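You operate a simulated robot arm through the tools that you are given. There is no shell and no other tool.

You run a simulated robot arm. Do the job below in one go: nothing can be reset, and whatever is moved stays where it is left.

JOB
Strip the bolted Velbrin compressor for rework and leave it open to the air.
Fine: bleed the hose and let the charge off to nought, uncouple the hose on to its rest pad, then open the service valve.

Only the result counts: the job must be done as asked and must still hold three seconds after the hand-in. Knocking over, shifting, dropping, spilling or breaking anything else fails it.

ROBOT AND FRAMES
A 6-joint arm with a two-finger parallel gripper, fixed in place. Base frame: the origin is on the floor under the middle of its stand, x ahead of it, y to its left, z up; the work surface is at about z = 860. Readings come in mm, degrees, newtons and seconds.
With the tool pointing down near the work surface it reaches from about 360 to 760 mm from the base axis. Its first joint turns from -66.0 to 66.0 degrees. Payload 2.45 kg.
The TCP is the grasp point between the finger pads, 24 mm short of the fingertips. In the tool frame z runs along the fingers and y along their closing line. Largest opening 68 mm; finger width 17, thickness 10; the body of the gripper, 40 by 70 mm, starts 41 mm behind the TCP.
Orientation is that of the tool frame in the base frame, as [roll, pitch, yaw] about the fixed x, y, z axes, in that order (R = Rz(yaw) Ry(pitch) Rx(roll)). With the fingers straight down and closing along the base's y, the tool's x points along the base's -x, its y along +y and its z along -z.

CONTROLS
- The arm moves only by the tool apply_moves. Its argument "moves" is a list of rows, each a list of 7 numbers: the shift along the base's x, y, z in mm, then the turn, a rotation vector about the base's x, y, z in degrees, then the finger opening in mm, from 0 to 68. In form: [[tx, ty, tz, rx, ry, rz, claw], ...]. A call has 1 to 20 rows; each row shifts and turns the commanded pose from where the row before left it. A row lasts 0.2 s, in which the tool goes at most 50 mm and 8.6 degrees; a call with a longer step from one row to the next is refused whole, and so is a gripper value outside its range. Where a pose cannot be reached the arm comes as near as it can. A force on the tool above 90 N (or 10 N above the force at the start of the call, whichever is more), or a blocked arm, ends the call early, and 0.2 s more pass. Each finger travels about 108 mm/s and halts on what it meets, pressing with about 40 N; the grip force reading is that of the motor and also rises with nothing between the fingers. The clock runs only during rows and for 0.2 s after the last one: add rows that do not move to give the fingers time. The reply holds the time, the measured pose of the TCP, the force on the tool along the base axes, the opening and the grip force, in the units named above and with some noise, with the torque about the TCP (base axes, N m) and any sound that the robot's microphone picked up.
- Cameras (640 x 400 px; columns grow to the right, rows downward): "scene" is fixed at [174.6, 416.2, 1470.4]; the picture's right is [-0.70, -0.72, 0.00], its down [-0.38, 0.37, -0.85] and it looks along [0.61, -0.59, -0.53] (base axes); focal length 354 px, centre (320, 200). "wrist" rides on the gripper at [84, 11, -75] in the tool frame; the picture's right is [-0.13, 0.99, 0.00], its down [-0.60, -0.08, -0.79] and it looks along [-0.79, -0.10, 0.61] (tool axes); focal length 251 px, centre (320, 200). There is no depth. A picture from a camera that has moved, and an enlarged one, comes with that camera's place and axes in the base frame and with its lens.
- snapshot(camera): a new picture of that camera. No time passes.
- enlarge(camera, box): a new picture of the part [left, top, right, bottom] of that camera's present view, enlarged. No time passes.
- finish_job(): hands the job in; it is judged then, once.

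Nothing tells you positions but the pictures and the camera data. Unless the task says otherwise, let go and move clear before handing in.

The tools are called as a command line: name --pt "numbers of a row" for each row, then --argument value for the rest, lists and objects as JSON in quotes. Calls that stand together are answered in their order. apply_moves: Moves the arm, as the interface text tells. Its arguments: {"type":"object","properties":{"moves":{"type":"array"}},"required":["moves"]} The other tools are called the same way: snapshot (camera) takes a picture; enlarge (camera, box) takes an enlarged picture of a part of a camera's view; finish_job () hands the job in.

At the start:

```text
t: 0.0
position: [502.2, -1.0, 1242.1]
ee_rot: [-179.8, 0.0, -180.0]
force: [-0.4, -0.6, 1.0]
wrist_torque: [-0.01, -0.02, 0.04]
opening: 68.1
gripper_force: 0.0
```

scene: 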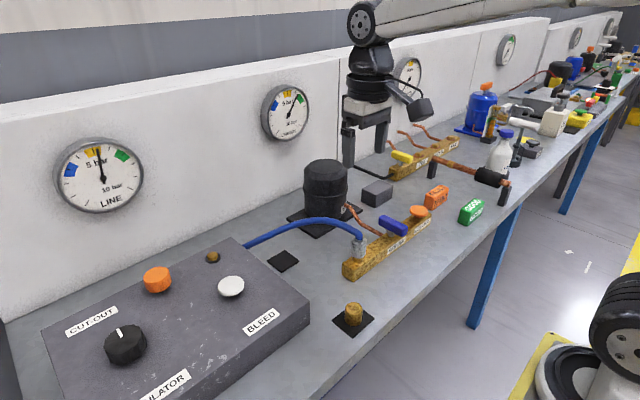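
wrist: 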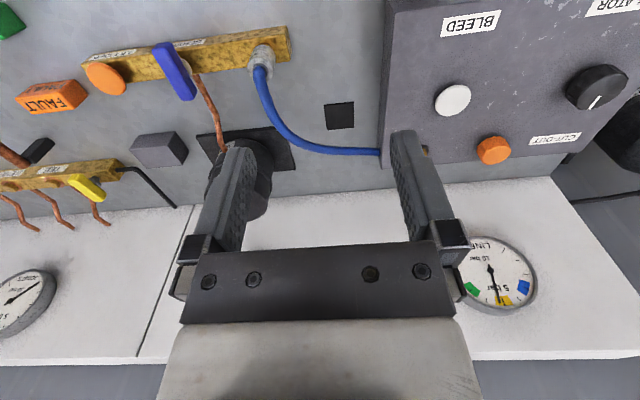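

I see a control box (regulator knob, orange cut-out button, white bleed button), a blue hose going to a brass manifold with a blue lever and an orange cap, a black compressor, and several gauges. I'll look closer before moving.

enlarge --camera "scene" --box '[0, 220, 320, 400]'

enlarge --camera "scene" --box '[260, 140, 520, 340]'

enlarge --camera "scene" --box '[380, 30, 640, 200]'

enlarge --camera "wrist" --box '[0, 0, 320, 240]'

enlarge --camera "wrist" --box '[320, 0, 640, 200]'

enlarge --camera "scene" --box '[40, 70, 330, 220]'

```text
2.00 times, centred on (160, 310) of scene
camera zoom: at [174.6, 416.2, 1470.4], right [-0.7, -0.72, 0.0], down [-0.38, 0.37, -0.85], along [0.61, -0.59, -0.53], focal length 709 px, centre (640, -20)
```

zoom: 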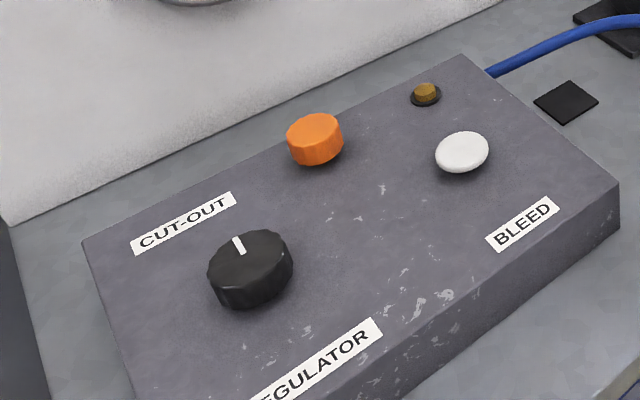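

```text
2.00 times, centred on (390, 240) of scene
camera zoom: at [174.6, 416.2, 1470.4], right [-0.7, -0.72, 0.0], down [-0.38, 0.37, -0.85], along [0.61, -0.59, -0.53], focal length 709 px, centre (180, 120)
```

zoom: 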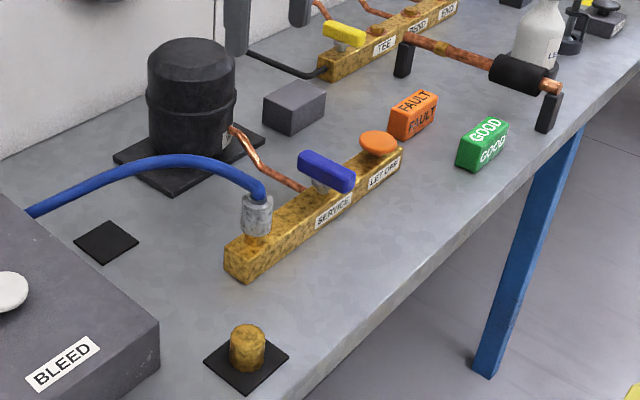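

```text
2.35 times, centred on (510, 115) of scene
camera zoom: at [174.6, 416.2, 1470.4], right [-0.7, -0.72, 0.0], down [-0.38, 0.37, -0.85], along [0.61, -0.59, -0.53], focal length 834 px, centre (-127, 400)
```

zoom: 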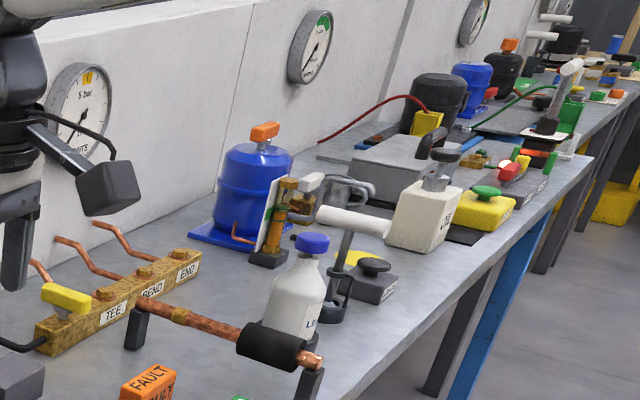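

```text
1.67 times, centred on (160, 120) of wrist
camera zoom: at [418.8, 9.9, 1317.9], right [0.13, 0.99, 0.0], down [0.6, -0.08, 0.79], along [0.79, -0.1, -0.61], focal length 419 px, centre (587, 333)
```

zoom: 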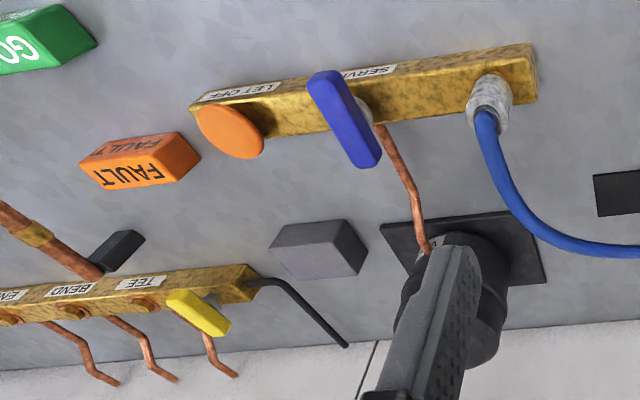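

```text
2.00 times, centred on (480, 100) of wrist
camera zoom: at [418.8, 9.9, 1317.9], right [0.13, 0.99, 0.0], down [0.6, -0.08, 0.79], along [0.79, -0.1, -0.61], focal length 503 px, centre (0, 400)
```

zoom: 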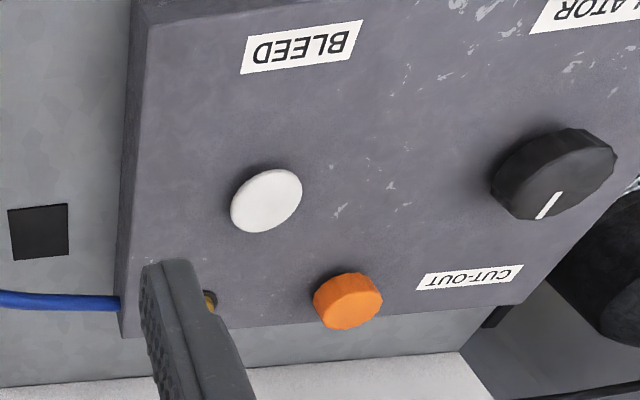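

```text
2.21 times, centred on (185, 145) of scene
camera zoom: at [174.6, 416.2, 1470.4], right [-0.7, -0.72, 0.0], down [-0.38, 0.37, -0.85], along [0.61, -0.59, -0.53], focal length 782 px, centre (618, 321)
```

zoom: 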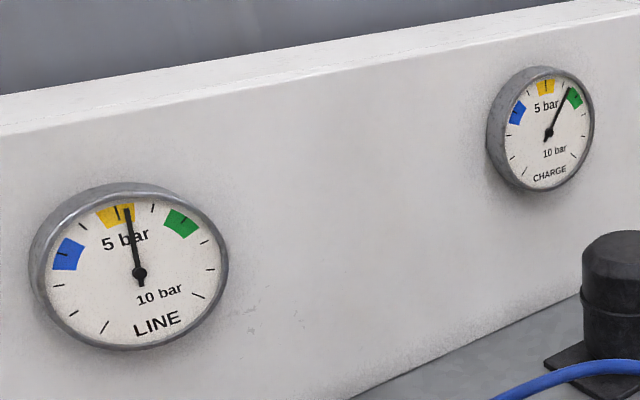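

The box has its BLEED button at about (664, 190, 950). The coupling is near (576, -96, 935), and the empty black pad, probably the hose rest, near (731, 10). I'll look closer at the labels, the valves and the other stations.

enlarge --camera "scene" --box '[330, 185, 450, 290]'

enlarge --camera "scene" --box '[280, 150, 400, 240]'

enlarge --camera "scene" --box '[250, 75, 320, 145]'

enlarge --camera "scene" --box '[40, 120, 160, 220]'

enlarge --camera "wrist" --box '[70, 10, 310, 110]'

enlarge --camera "scene" --box '[380, 110, 520, 190]'

enlarge --camera "scene" --box '[310, 280, 400, 350]'

```text
3.81 times, centred on (390, 238) of scene
camera zoom: at [174.6, 416.2, 1470.4], right [-0.7, -0.72, 0.0], down [-0.38, 0.37, -0.85], along [0.61, -0.59, -0.53], focal length 1350 px, centre (53, 57)
```

zoom: 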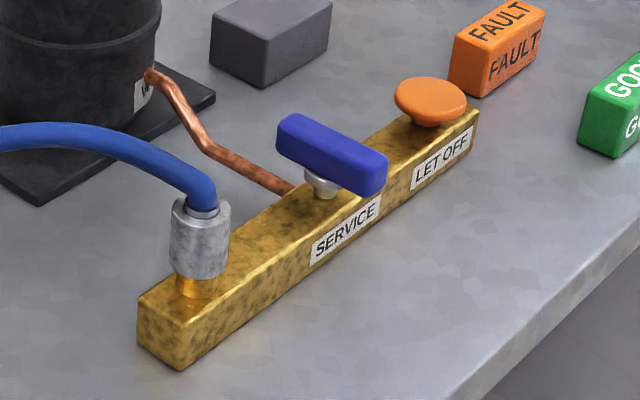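

```text
4.44 times, centred on (340, 195) of scene
camera zoom: at [174.6, 416.2, 1470.4], right [-0.7, -0.72, 0.0], down [-0.38, 0.37, -0.85], along [0.61, -0.59, -0.53], focal length 1575 px, centre (231, 222)
```

zoom: 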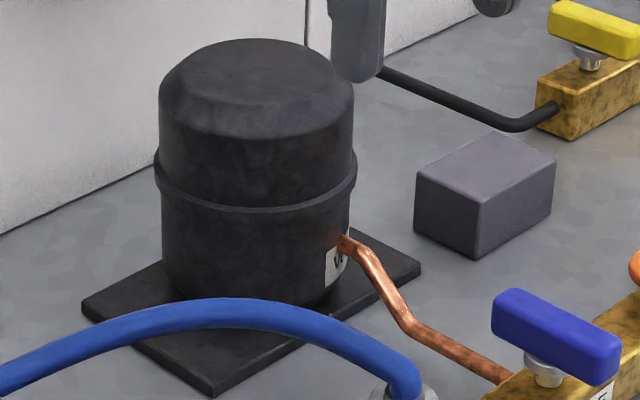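

```text
5.71 times, centred on (285, 110) of scene
camera zoom: at [174.6, 416.2, 1470.4], right [-0.7, -0.72, 0.0], down [-0.38, 0.37, -0.85], along [0.61, -0.59, -0.53], focal length 2025 px, centre (520, 714)
```

zoom: 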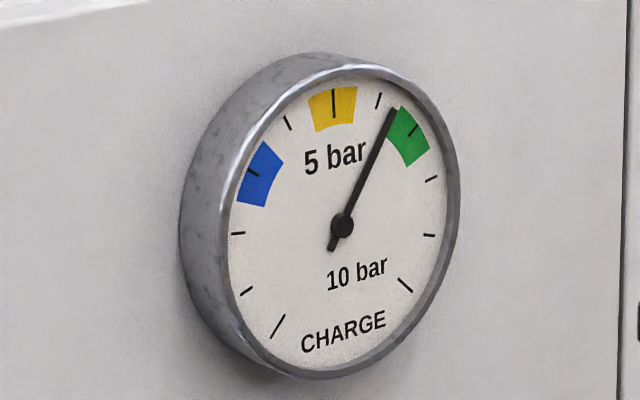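

```text
4.00 times, centred on (100, 170) of scene
camera zoom: at [174.6, 416.2, 1470.4], right [-0.7, -0.72, 0.0], down [-0.38, 0.37, -0.85], along [0.61, -0.59, -0.53], focal length 1418 px, centre (1200, 320)
```

zoom: 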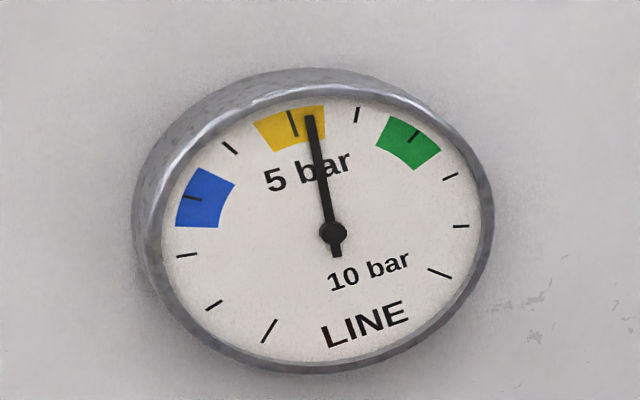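

```text
2.67 times, centred on (190, 60) of wrist
camera zoom: at [418.8, 9.9, 1317.9], right [0.13, 0.99, 0.0], down [0.6, -0.08, 0.79], along [0.79, -0.1, -0.61], focal length 670 px, centre (667, 573)
```

zoom: 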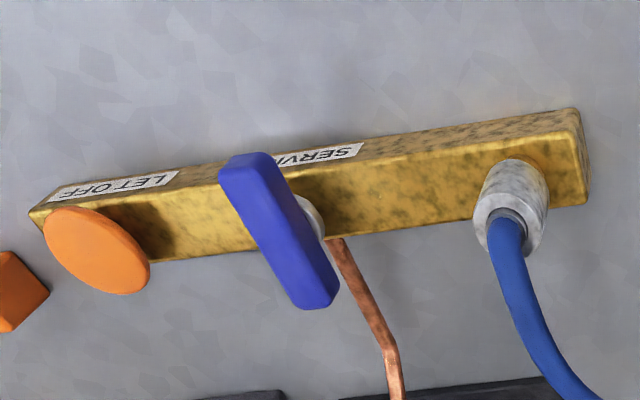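

```text
4.57 times, centred on (450, 150) of scene
camera zoom: at [174.6, 416.2, 1470.4], right [-0.7, -0.72, 0.0], down [-0.38, 0.37, -0.85], along [0.61, -0.59, -0.53], focal length 1620 px, centre (-274, 429)
```

zoom: 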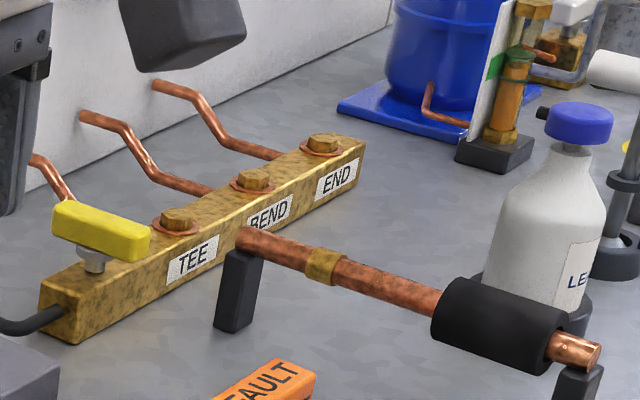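

```text
5.71 times, centred on (355, 315) of scene
camera zoom: at [174.6, 416.2, 1470.4], right [-0.7, -0.72, 0.0], down [-0.38, 0.37, -0.85], along [0.61, -0.59, -0.53], focal length 2025 px, centre (120, -457)
```

zoom: 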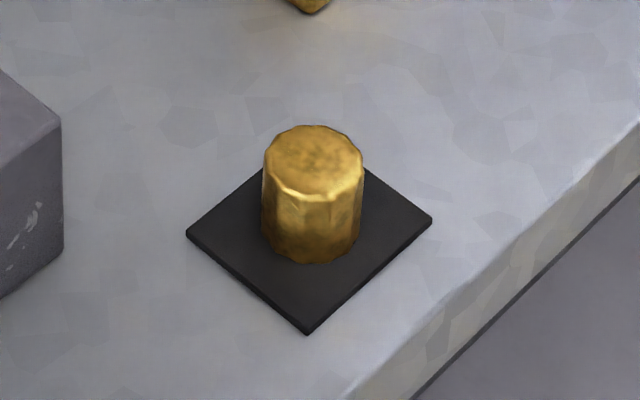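

The black hermetic compressor beside the brass manifold (SERVICE lever across the block, LET OFF mushroom) carries a label I want to read. I'll raise the view over it with the wrist camera, moving well above everything.

apply_moves --pt "-18 -37 -20 0 0 0 68" --pt "-18 -37 -20 0 0 0 68" --pt "-18 -37 -20 0 0 0 68" --pt "-18 -37 -20 0 0 0 68" --pt "0 0 0 0 0 0 68"

snapshot --camera "wrist"

snapshot --camera "scene"

```text
t: 1.2
position: [431.4, -149.1, 1162.7]
ee_rot: [-179.9, 0.0, -179.9]
force: [0.0, 0.4, 0.1]
wrist_torque: [-0.01, 0.05, 0.0]
opening: 68.2
gripper_force: 0.0
```

```text
taken
camera wrist: at [346.9, -138.1, 1239.5], right [0.13, 0.99, 0.0], down [0.6, -0.08, 0.79], along [0.79, -0.1, -0.61], focal length 251 px, centre (320, 200)
```

wrist: 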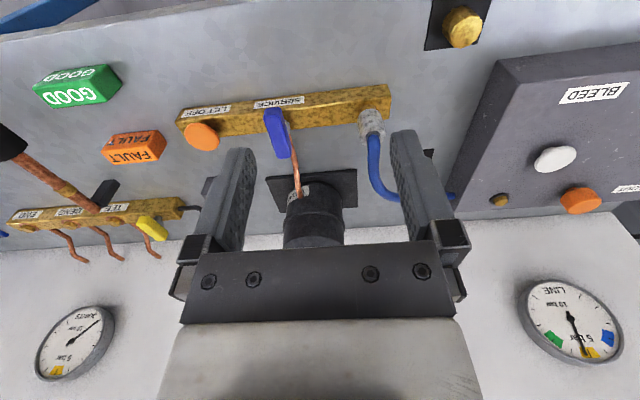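

```text
taken
```

scene: 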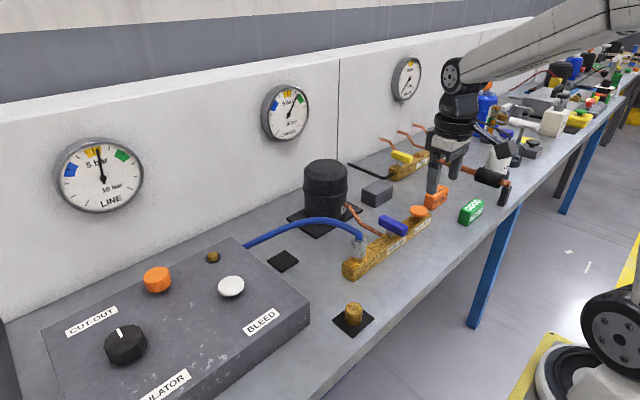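

enlarge --camera "wrist" --box '[260, 80, 400, 240]'

enlarge --camera "wrist" --box '[280, 175, 340, 215]'

enlarge --camera "wrist" --box '[160, 70, 400, 170]'

enlarge --camera "wrist" --box '[440, 60, 640, 220]'

```text
2.50 times, centred on (330, 160) of wrist
camera zoom: at [346.9, -138.1, 1239.5], right [0.13, 0.99, 0.0], down [0.6, -0.08, 0.79], along [0.79, -0.1, -0.61], focal length 629 px, centre (295, 300)
```

zoom: 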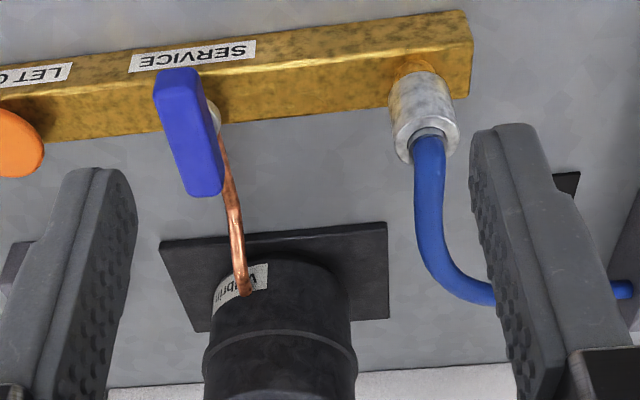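

```text
10.00 times, centred on (310, 195) of wrist
camera zoom: at [346.9, -138.1, 1239.5], right [0.13, 0.99, 0.0], down [0.6, -0.08, 0.79], along [0.79, -0.1, -0.61], focal length 2514 px, centre (420, 250)
```

zoom: 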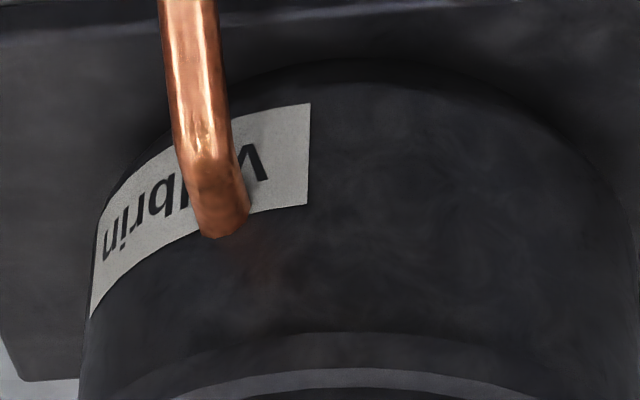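

```text
2.67 times, centred on (280, 120) of wrist
camera zoom: at [346.9, -138.1, 1239.5], right [0.13, 0.99, 0.0], down [0.6, -0.08, 0.79], along [0.79, -0.1, -0.61], focal length 670 px, centre (427, 413)
```

zoom: 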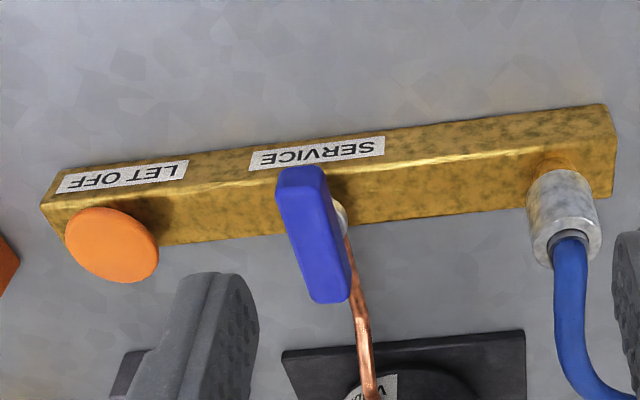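

```text
2.50 times, centred on (540, 140) of wrist
camera zoom: at [346.9, -138.1, 1239.5], right [0.13, 0.99, 0.0], down [0.6, -0.08, 0.79], along [0.79, -0.1, -0.61], focal length 629 px, centre (-230, 350)
```

zoom: 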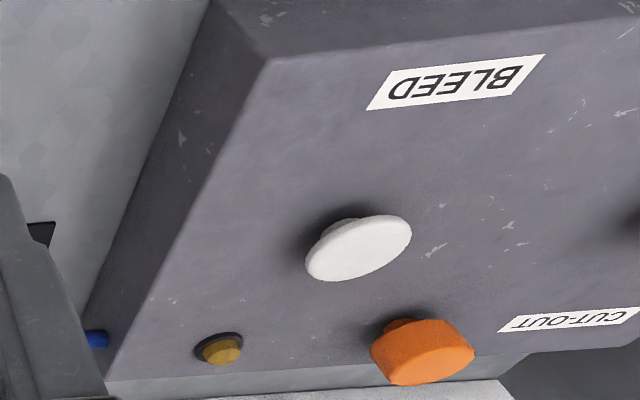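

The label reads "Velbrin" and the hose coupling, let-off and service lever all sit on its block, so this is the right station. Next I'll go above the BLEED button with closed fingers and take a check view.

apply_moves --pt "25.7 37.6 0 0 0 0 0" --pt "25.7 37.6 0 0 0 0 0" --pt "25.7 37.6 0 0 0 0 0" --pt "25.7 37.6 0 0 0 0 0" --pt "25.7 37.6 0 0 0 0 0" --pt "25.7 37.6 0 0 0 0 0" --pt "25.7 37.6 0 0 0 0 0" --pt "25.7 37.6 0 0 0 0 0" --pt "25.7 37.5 0 0 0 0 0" --pt "0 0 -38 0 0 0 0" --pt "0 0 -38 0 0 0 0" --pt "0 0 -38 0 0 0 0" --pt "0 0 -30 0 0 0 0" --pt "0 0 0 0 0 0 0"

snapshot --camera "wrist"

snapshot --camera "scene"

```text
t: 4.2
position: [663.5, 188.6, 1019.1]
ee_rot: [-179.9, 0.0, -180.0]
force: [-0.1, 0.6, -0.4]
wrist_torque: [0.03, -0.03, -0.01]
opening: 0.0
gripper_force: 23.3
```

```text
taken
camera wrist: at [579.0, 199.1, 1094.5], right [0.13, 0.99, 0.0], down [0.6, -0.08, 0.79], along [0.79, -0.1, -0.61], focal length 251 px, centre (320, 200)
```

wrist: 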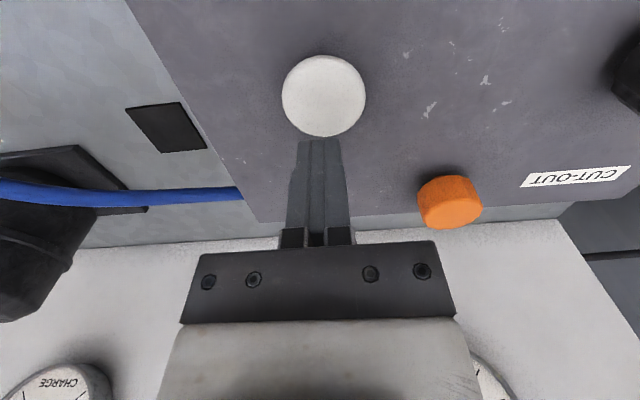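

```text
taken
```

scene: 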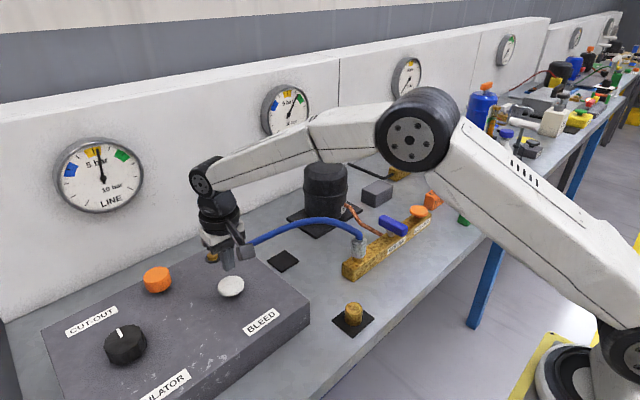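

The fingertips are centred over the BLEED button. I'll descend and press gently, watching the force.

apply_moves --pt "-1 1 -20 0 0 0 0" --pt "0 0 -16 0 0 0 0" --pt "0 0 -4 0 0 0 0" --pt "0 0 -3 0 0 0 0" --pt "0 0 -3 0 0 0 0" --pt "0 0 0 0 0 0 0"

snapshot --camera "scene"

```text
t: 5.6
position: [661.0, 190.6, 972.6]
ee_rot: [-180.0, 0.2, -179.9]
force: [2.8, -0.9, 4.6]
wrist_torque: [0.01, -0.02, 0.0]
opening: 0.2
gripper_force: 23.7
```

```text
taken
```

scene: 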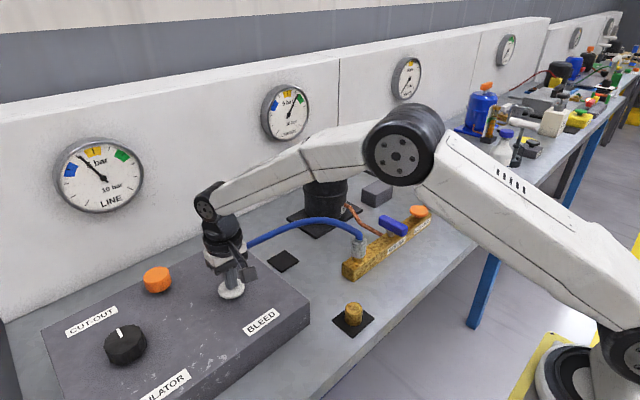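

The LINE needle is dropping while I hold BLEED down. I'll press slightly more and keep holding.

apply_moves --pt "0 0 -1.5 0 0 0 0" --pt "0 0 0 0 0 0 0" --pt "0 0 0 0 0 0 0" --pt "0 0 0 0 0 0 0" --pt "0 0 0 0 0 0 0" --pt "0 0 0 0 0 0 0" --pt "0 0 0 0 0 0 0" --pt "0 0 0 0 0 0 0" --pt "0 0 0 0 0 0 0" --pt "0 0 0 0 0 0 0"

enlarge --camera "scene" --box '[40, 70, 330, 220]'

```text
t: 7.8
position: [660.2, 192.1, 970.6]
ee_rot: [-179.9, 0.0, 179.9]
force: [-3.6, -1.0, 5.0]
wrist_torque: [-0.01, 0.09, -0.03]
opening: 0.2
gripper_force: 23.8
```

```text
2.21 times, centred on (185, 145) of scene
camera zoom: at [174.4, 416.2, 1470.5], right [-0.7, -0.72, 0.0], down [-0.38, 0.37, -0.85], along [0.61, -0.59, -0.53], focal length 782 px, centre (618, 321)
```

zoom: 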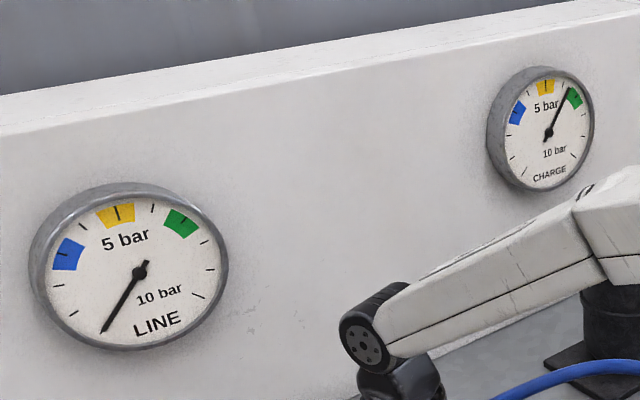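

LINE reads zero. I'll release the button, lift clear, and check whether the line builds up again.

apply_moves --pt "0 0 0 0 0 0 0" --pt "0 0 0 0 0 0 0" --pt "0 0 0 0 0 0 0" --pt "2 -2 20 0 0 0 0" --pt "0 0 30 0 0 0 0" --pt "0 0 30 0 0 0 0" --pt "0 0 0 0 0 0 0" --pt "0 0 0 0 0 0 0" --pt "0 0 0 0 0 0 0" --pt "0 0 0 0 0 0 0" --pt "0 0 0 0 0 0 0"

snapshot --camera "scene"

enlarge --camera "scene" --box '[40, 70, 330, 220]'

```text
t: 10.2
position: [663.5, 188.2, 1051.5]
ee_rot: [-179.9, -0.1, -180.0]
force: [0.3, -0.1, 0.2]
wrist_torque: [-0.01, 0.05, 0.01]
opening: 0.0
gripper_force: 23.9
```

```text
taken
```

scene: 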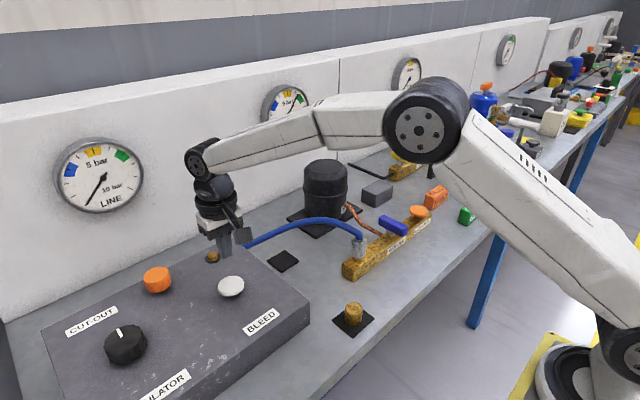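

```text
2.21 times, centred on (185, 145) of scene
camera zoom: at [174.6, 416.2, 1470.4], right [-0.7, -0.72, 0.0], down [-0.38, 0.37, -0.85], along [0.61, -0.59, -0.53], focal length 782 px, centre (618, 321)
```

zoom: 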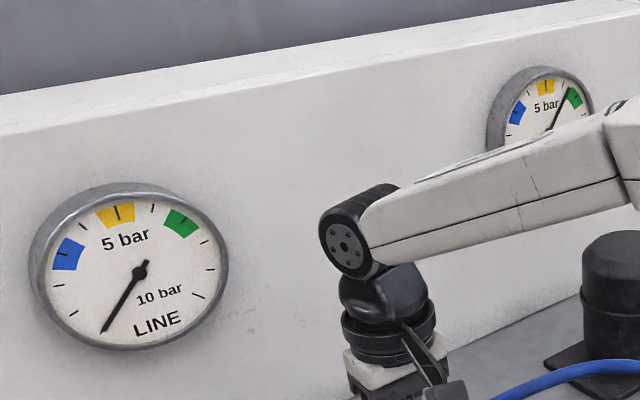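

LINE stays at zero after release. The LET OFF mushroom triangulates to about (573, -355, 921); I'll go over it at a safe height and check.

apply_moves --pt "0 0 45 0 0 0 0" --pt "-7.5 -45.3 0 0 0 0 0" --pt "-7.5 -45.3 0 0 0 0 0" --pt "-7.5 -45.3 0 0 0 0 0" --pt "-7.5 -45.3 0 0 0 0 0" --pt "-7.5 -45.3 0 0 0 0 0" --pt "-7.5 -45.3 0 0 0 0 0" --pt "-7.5 -45.3 0 0 0 0 0" --pt "-7.5 -45.3 0 0 0 0 0" --pt "-7.5 -45.3 0 0 0 0 0" --pt "-7.5 -45.3 0 0 0 0 0" --pt "-7.5 -45.3 0 0 0 0 0" --pt "-8 -45 0 0 0 0 0" --pt "0 0 -40 0 0 0 0" --pt "0 0 -40 0 0 0 0" --pt "0 0 -20 0 0 0 0" --pt "0 0 0 0 0 0 0"

snapshot --camera "wrist"

snapshot --camera "scene"

```text
t: 13.8
position: [571.7, -355.9, 996.1]
ee_rot: [-179.9, 0.1, -180.0]
force: [-0.4, -0.2, 0.1]
wrist_torque: [0.02, 0.01, 0.0]
opening: 0.0
gripper_force: 23.8
```

```text
taken
camera wrist: at [488.1, -344.9, 1071.0], right [0.13, 0.99, 0.0], down [0.6, -0.08, 0.79], along [0.79, -0.1, -0.61], focal length 251 px, centre (320, 200)
```

wrist: 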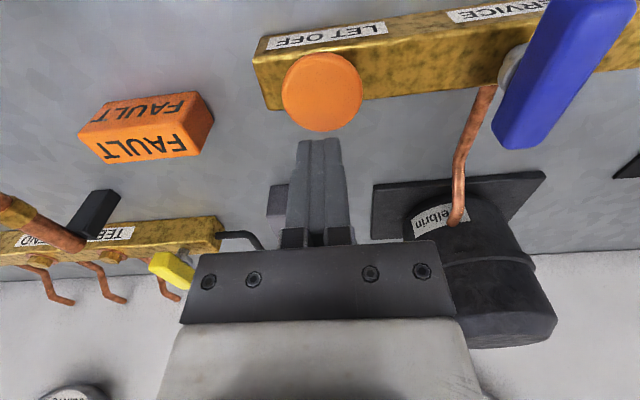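

```text
taken
```

scene: 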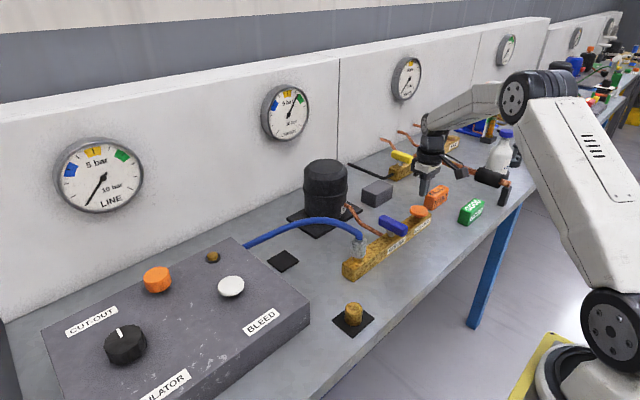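

LET OFF is right under the fingertips at (571.5, -354). I'll descend and press it gently.

apply_moves --pt "0 1.5 -25 0 0 0 0" --pt "0 0 -20 0 0 0 0" --pt "0 0 -4 0 0 0 0" --pt "0 0 -3 0 0 0 0" --pt "0 0 -3 0 0 0 0" --pt "0 0 0 0 0 0 0"

enlarge --camera "scene" --box '[40, 70, 330, 220]'

```text
t: 15.2
position: [571.8, -355.0, 941.1]
ee_rot: [-179.9, 0.0, -179.9]
force: [-0.3, -1.7, 5.0]
wrist_torque: [-0.02, 0.01, 0.0]
opening: 0.1
gripper_force: 23.6
```

```text
2.21 times, centred on (185, 145) of scene
camera zoom: at [174.5, 416.3, 1470.4], right [-0.7, -0.72, 0.0], down [-0.38, 0.37, -0.85], along [0.61, -0.59, -0.53], focal length 782 px, centre (618, 321)
```

zoom: 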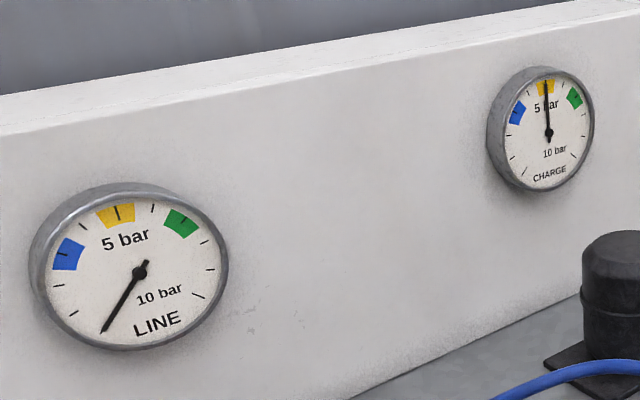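

The CHARGE needle is falling; I'll keep holding the LET OFF button.

apply_moves --pt "0 0 -1 0 0 0 0" --pt "0 0 0 0 0 0 0" --pt "0 0 0 0 0 0 0" --pt "0 0 0 0 0 0 0" --pt "0 0 0 0 0 0 0" --pt "0 0 0 0 0 0 0" --pt "0 0 0 0 0 0 0" --pt "0 0 0 0 0 0 0" --pt "0 0 0 0 0 0 0" --pt "0 0 0 0 0 0 0" --pt "0 0 0 0 0 0 0" --pt "0 0 0 0 0 0 0" --pt "0 0 0 0 0 0 0"

enlarge --camera "scene" --box '[40, 70, 330, 220]'

```text
t: 18.0
position: [572.1, -354.0, 940.4]
ee_rot: [-179.9, 0.0, 180.0]
force: [2.3, -4.3, 11.5]
wrist_torque: [-0.12, -0.04, 0.0]
opening: 0.0
gripper_force: 23.8
```

```text
2.21 times, centred on (185, 145) of scene
camera zoom: at [174.4, 416.3, 1470.5], right [-0.7, -0.72, 0.0], down [-0.38, 0.37, -0.85], along [0.61, -0.59, -0.53], focal length 782 px, centre (618, 321)
```

zoom: 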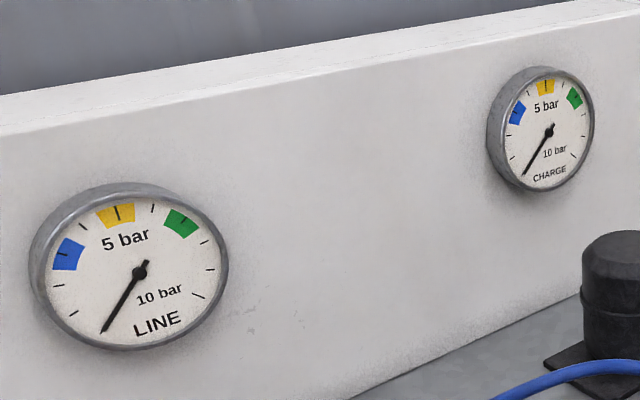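

Both gauges read zero. I'll hold a moment longer, lift clear, move toward the hose coupling at about (573, -94), and check the gauges stay at nought.

apply_moves --pt "0 0 0 0 0 0 0" --pt "0 0 0 0 0 0 0" --pt "0 -1.5 30 0 0 0 0" --pt "0 0 45 0 0 0 68" --pt "0 0 45 0 0 0 68" --pt "-10 43 0 0 0 0 68" --pt "-10 43 0 0 0 0 68" --pt "-10 43 0 0 0 0 68" --pt "0 45 0 0 0 0 68" --pt "0 45 0 0 0 0 68" --pt "0 43 0 0 0 0 68" --pt "0 0 0 0 0 0 68"

snapshot --camera "wrist"

snapshot --camera "scene"

enlarge --camera "scene" --box '[40, 70, 330, 220]'

```text
t: 20.6
position: [543.0, -89.6, 1060.1]
ee_rot: [180.0, -0.1, 180.0]
force: [0.6, -0.2, -0.6]
wrist_torque: [0.03, 0.01, -0.01]
opening: 67.9
gripper_force: 0.1
```

```text
taken
camera wrist: at [458.7, -78.0, 1135.7], right [0.13, 0.99, 0.0], down [0.6, -0.08, 0.79], along [0.79, -0.1, -0.61], focal length 251 px, centre (320, 200)
```

wrist: 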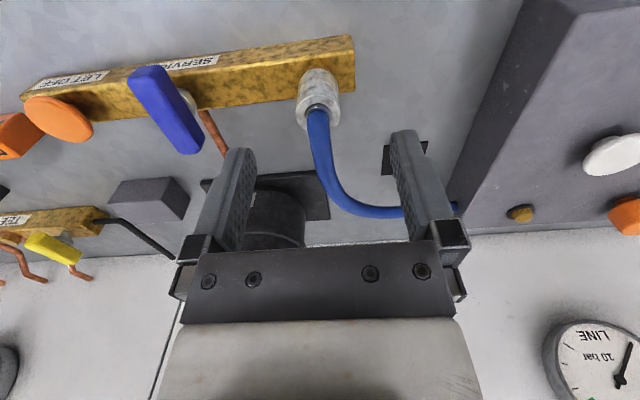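

```text
taken
```

scene: 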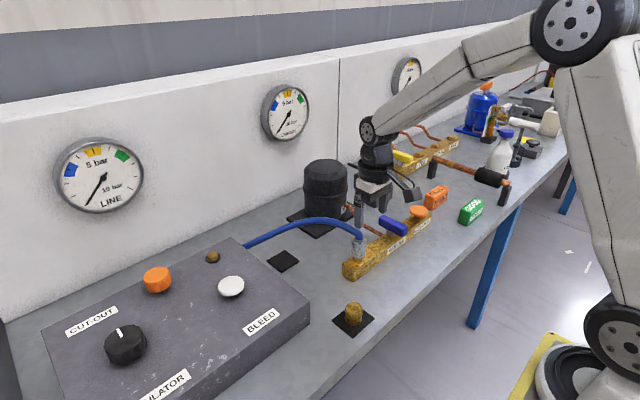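

```text
2.21 times, centred on (185, 145) of scene
camera zoom: at [174.6, 416.3, 1470.4], right [-0.7, -0.72, 0.0], down [-0.38, 0.37, -0.85], along [0.61, -0.59, -0.53], focal length 782 px, centre (618, 321)
```

zoom: 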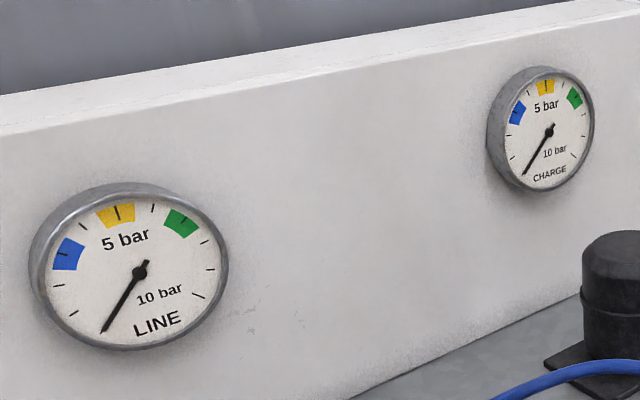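

Both gauges hold at zero. I'll look closely at the coupling before gripping it.

enlarge --camera "wrist" --box '[250, 20, 410, 140]'

enlarge --camera "scene" --box '[320, 200, 400, 290]'

enlarge --camera "scene" --box '[225, 190, 385, 290]'

```text
3.33 times, centred on (330, 80) of wrist
camera zoom: at [458.7, -78.0, 1135.7], right [0.13, 0.99, 0.0], down [0.6, -0.08, 0.79], along [0.79, -0.1, -0.61], focal length 838 px, centre (287, 600)
```

zoom: 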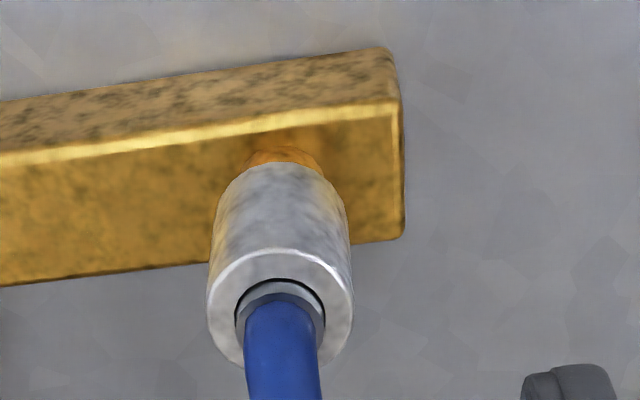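

```text
4.44 times, centred on (360, 245) of scene
camera zoom: at [174.6, 416.3, 1470.4], right [-0.7, -0.72, 0.0], down [-0.38, 0.37, -0.85], along [0.61, -0.59, -0.53], focal length 1575 px, centre (142, 0)
```

zoom: 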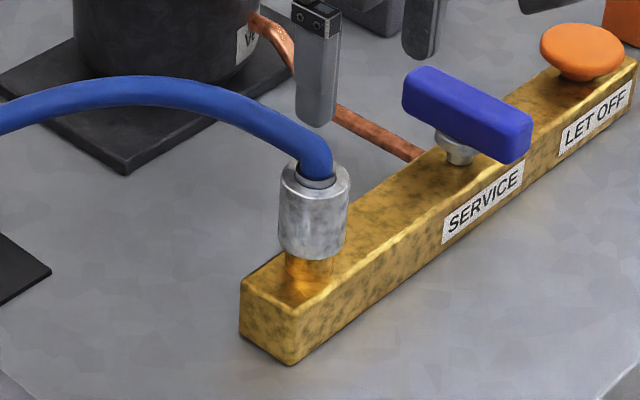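

```text
4.00 times, centred on (305, 240) of scene
camera zoom: at [174.6, 416.3, 1470.4], right [-0.7, -0.72, 0.0], down [-0.38, 0.37, -0.85], along [0.61, -0.59, -0.53], focal length 1418 px, centre (380, 40)
```

zoom: 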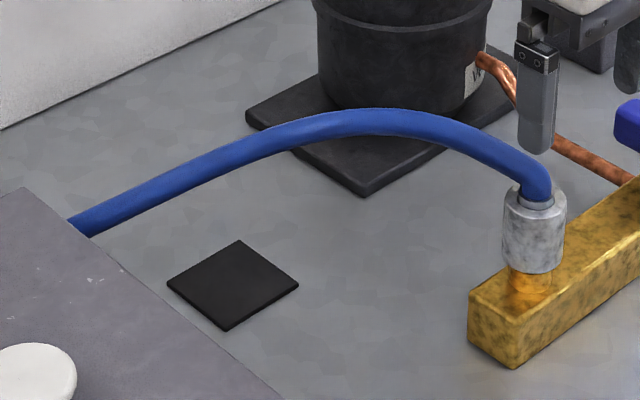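

The collar is a silver cylinder about 34 mm across, centred at (574, -94.5), spanning z of about 916 to 958, with the hose leaning off toward +x. I'll tilt the tool 30° so its body stays on the robot side of the hose, and go to a pre-grasp point.

apply_moves --pt "-3 -1 0 0 -7.5 0 68" --pt "-3 -1 0 0 -7.5 0 68" --pt "-3 -1 0 0 -7.5 0 68" --pt "-3 -1 0 0 -7.5 0 68" --pt "0 -1 -22 0 0 0 68" --pt "0 0 -22 0 0 0 68" --pt "0 0 0 0 0 0 68"

snapshot --camera "wrist"

enlarge --camera "scene" --box '[260, 150, 460, 290]'

```text
t: 22.2
position: [530.6, -97.8, 1014.5]
ee_rot: [-179.8, 30.0, 180.0]
force: [0.2, -0.6, 0.8]
wrist_torque: [0.0, -0.01, -0.04]
opening: 68.1
gripper_force: 0.1
```

```text
taken
camera wrist: at [420.1, -87.6, 1037.6], right [0.11, 0.99, 0.06], down [0.13, -0.08, 0.99], along [0.99, -0.1, -0.14], focal length 251 px, centre (320, 200)
```

wrist: 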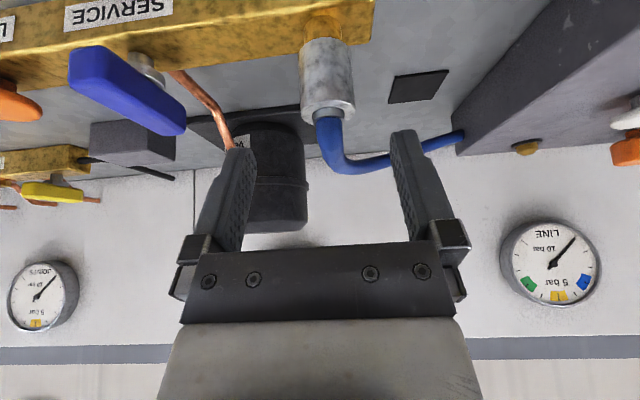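

```text
2.86 times, centred on (360, 220) of scene
camera zoom: at [174.6, 416.2, 1470.4], right [-0.7, -0.72, 0.0], down [-0.38, 0.37, -0.85], along [0.61, -0.59, -0.53], focal length 1012 px, centre (206, 143)
```

zoom: 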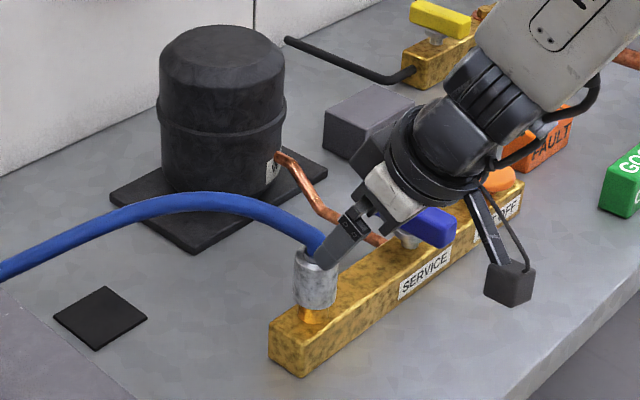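

The view confirms the collar at about (572, -94.5). I'll advance along the tool axis so the fingers straddle it.

apply_moves --pt "12 1.3 -20 0 0 0 68" --pt "12 1 -20 0 0 0 68" --pt "10 1 -18 0 0 0 68" --pt "5 0 -10 0 0 0 68" --pt "0 0 0 0 0 0 68"

snapshot --camera "wrist"

enlarge --camera "scene" --box '[290, 170, 450, 290]'

```text
t: 23.4
position: [570.9, -95.6, 946.3]
ee_rot: [-179.8, 30.0, 180.0]
force: [-0.1, -0.8, -0.2]
wrist_torque: [0.02, -0.01, -0.02]
opening: 68.0
gripper_force: 0.0
```

```text
taken
camera wrist: at [459.2, -83.8, 970.9], right [0.11, 0.99, 0.06], down [0.13, -0.08, 0.99], along [0.99, -0.1, -0.13], focal length 251 px, centre (320, 200)
```

wrist: 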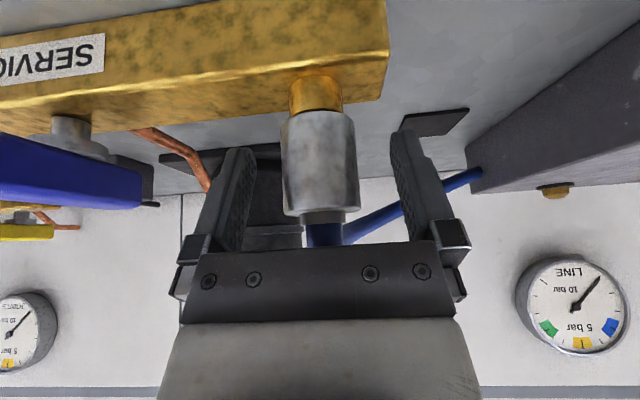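

```text
3.33 times, centred on (370, 230) of scene
camera zoom: at [174.6, 416.2, 1470.4], right [-0.7, -0.72, 0.0], down [-0.38, 0.37, -0.85], along [0.61, -0.59, -0.53], focal length 1181 px, centre (153, 100)
```

zoom: 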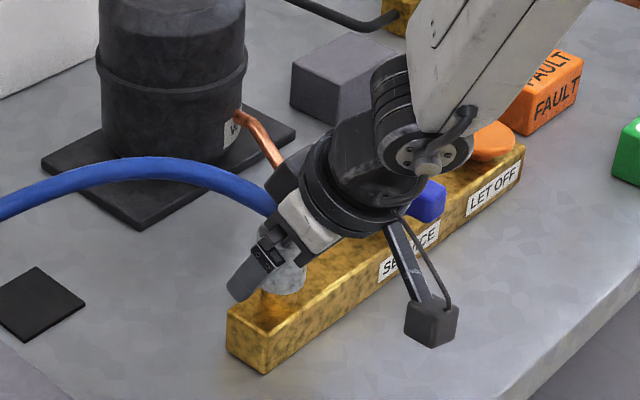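

The fingers straddle the collar evenly. I'll close on it.

apply_moves --pt "0 0 0 0 0 0 20" --pt "0 0 0 0 0 0 20" --pt "0 0 0 0 0 0 20"

snapshot --camera "wrist"

```text
t: 24.2
position: [569.4, -95.5, 948.4]
ee_rot: [-179.9, 30.0, -180.0]
force: [1.5, -2.3, 0.1]
wrist_torque: [0.03, -0.07, 0.04]
opening: 35.9
gripper_force: 39.6
```

```text
taken
camera wrist: at [459.2, -84.0, 971.1], right [0.11, 0.99, 0.06], down [0.13, -0.08, 0.99], along [0.99, -0.1, -0.13], focal length 251 px, centre (320, 200)
```

wrist: 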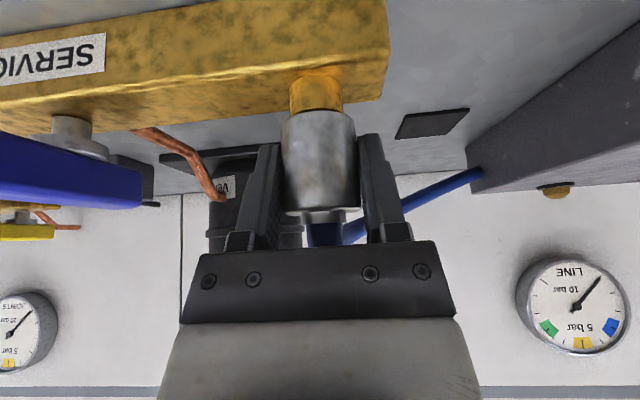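

The collar is gripped (36 mm, 40 N). I'll pull straight up slowly, watching the force.

apply_moves --pt "0 0 2 0 0 0 20" --pt "0 0 3 0 0 0 20" --pt "0 0 4 0 0 0 20" --pt "0 0 4 0 0 0 20" --pt "0 0 0 0 0 0 20"

snapshot --camera "wrist"

enlarge --camera "scene" --box '[220, 150, 450, 290]'

```text
t: 25.4
position: [570.2, -93.7, 961.5]
ee_rot: [-179.9, 29.9, -179.9]
force: [0.1, -0.1, -1.4]
wrist_torque: [0.0, 0.01, 0.01]
opening: 35.3
gripper_force: 39.8
```

```text
taken
camera wrist: at [459.0, -83.1, 984.8], right [0.11, 0.99, 0.06], down [0.13, -0.08, 0.99], along [0.99, -0.1, -0.13], focal length 251 px, centre (320, 200)
```

wrist: 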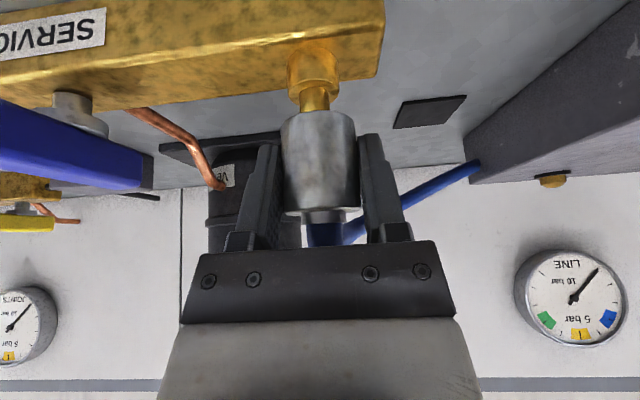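

```text
2.78 times, centred on (335, 220) of scene
camera zoom: at [174.6, 416.2, 1470.4], right [-0.7, -0.72, 0.0], down [-0.38, 0.37, -0.85], along [0.61, -0.59, -0.53], focal length 986 px, centre (278, 144)
```

zoom: 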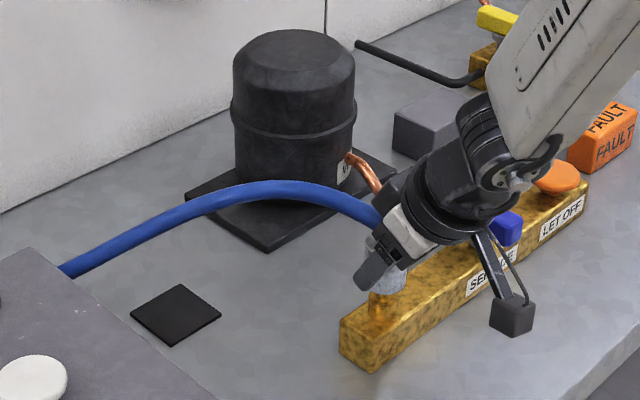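

The collar is sliding off the spigot with hardly any force. I'll keep lifting until it is well clear.

apply_moves --pt "0 0 8 0 0 0 20" --pt "0 0 10 0 0 0 20" --pt "0 0 12 0 0 0 20" --pt "0 0 14 0 0 0 20" --pt "0 0 0 0 0 0 20"

snapshot --camera "wrist"

snapshot --camera "scene"

```text
t: 26.6
position: [569.5, -94.7, 1006.4]
ee_rot: [-179.8, 30.0, -180.0]
force: [0.9, -0.3, -1.3]
wrist_torque: [0.01, 0.02, -0.01]
opening: 35.2
gripper_force: 40.2
```

```text
taken
camera wrist: at [459.2, -84.2, 1030.0], right [0.11, 0.99, 0.06], down [0.13, -0.08, 0.99], along [0.99, -0.1, -0.13], focal length 251 px, centre (320, 200)
```

wrist: 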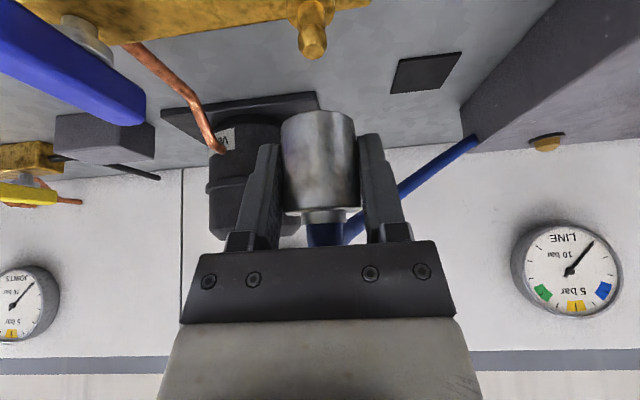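

```text
taken
```

scene: 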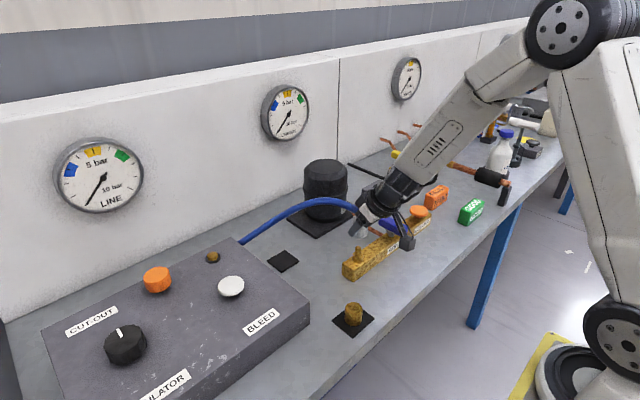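

The hose is uncoupled and both gauges still read zero. I'll carry the end over to the empty pad at about (731, 10), keeping it high.

apply_moves --pt "31.7 20.8 0 0 0 0 20" --pt "31.7 20.8 0 0 0 0 20" --pt "31.7 20.8 0 0 0 0 20" --pt "31.7 20.8 0 0 0 0 20" --pt "31.7 20.8 0 0 0 0 20" --pt "0 0 -30 0 0 0 20" --pt "0 0 -20 0 0 0 20" --pt "0 0 0 0 0 0 20"

snapshot --camera "wrist"

snapshot --camera "scene"

enlarge --camera "scene" --box '[200, 180, 400, 300]'

```text
t: 28.4
position: [728.6, 10.3, 955.5]
ee_rot: [-179.9, 30.0, 180.0]
force: [0.1, 0.8, -0.9]
wrist_torque: [-0.02, 0.01, 0.01]
opening: 35.4
gripper_force: 39.8
```

```text
taken
camera wrist: at [617.9, 21.5, 978.3], right [0.11, 0.99, 0.06], down [0.13, -0.08, 0.99], along [0.99, -0.1, -0.13], focal length 251 px, centre (320, 200)
```

wrist: 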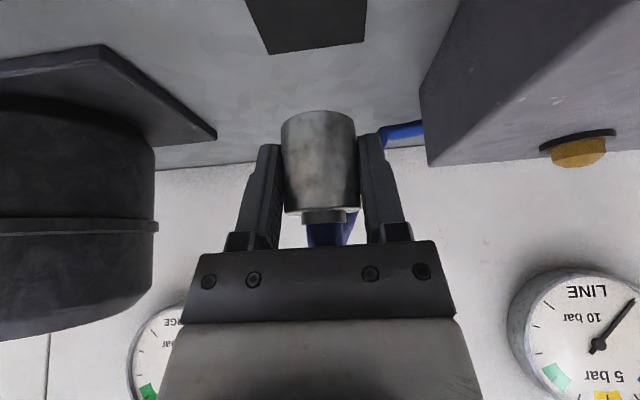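

```text
taken
```

scene: 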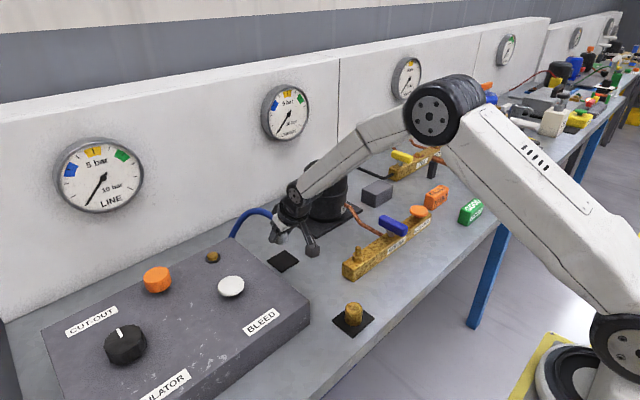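

```text
3.20 times, centred on (300, 240) of scene
camera zoom: at [174.6, 416.3, 1470.4], right [-0.7, -0.72, 0.0], down [-0.38, 0.37, -0.85], along [0.61, -0.59, -0.53], focal length 1134 px, centre (384, 72)
```

zoom: 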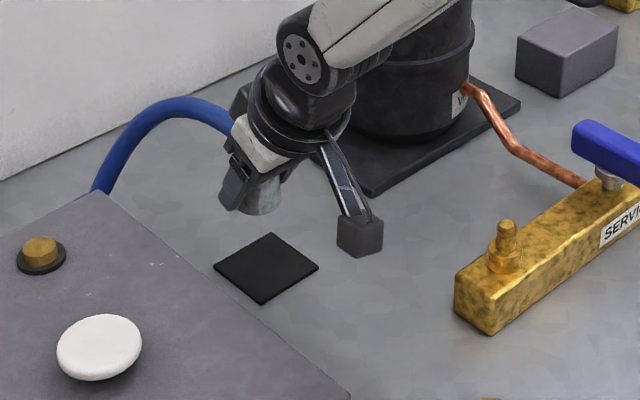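

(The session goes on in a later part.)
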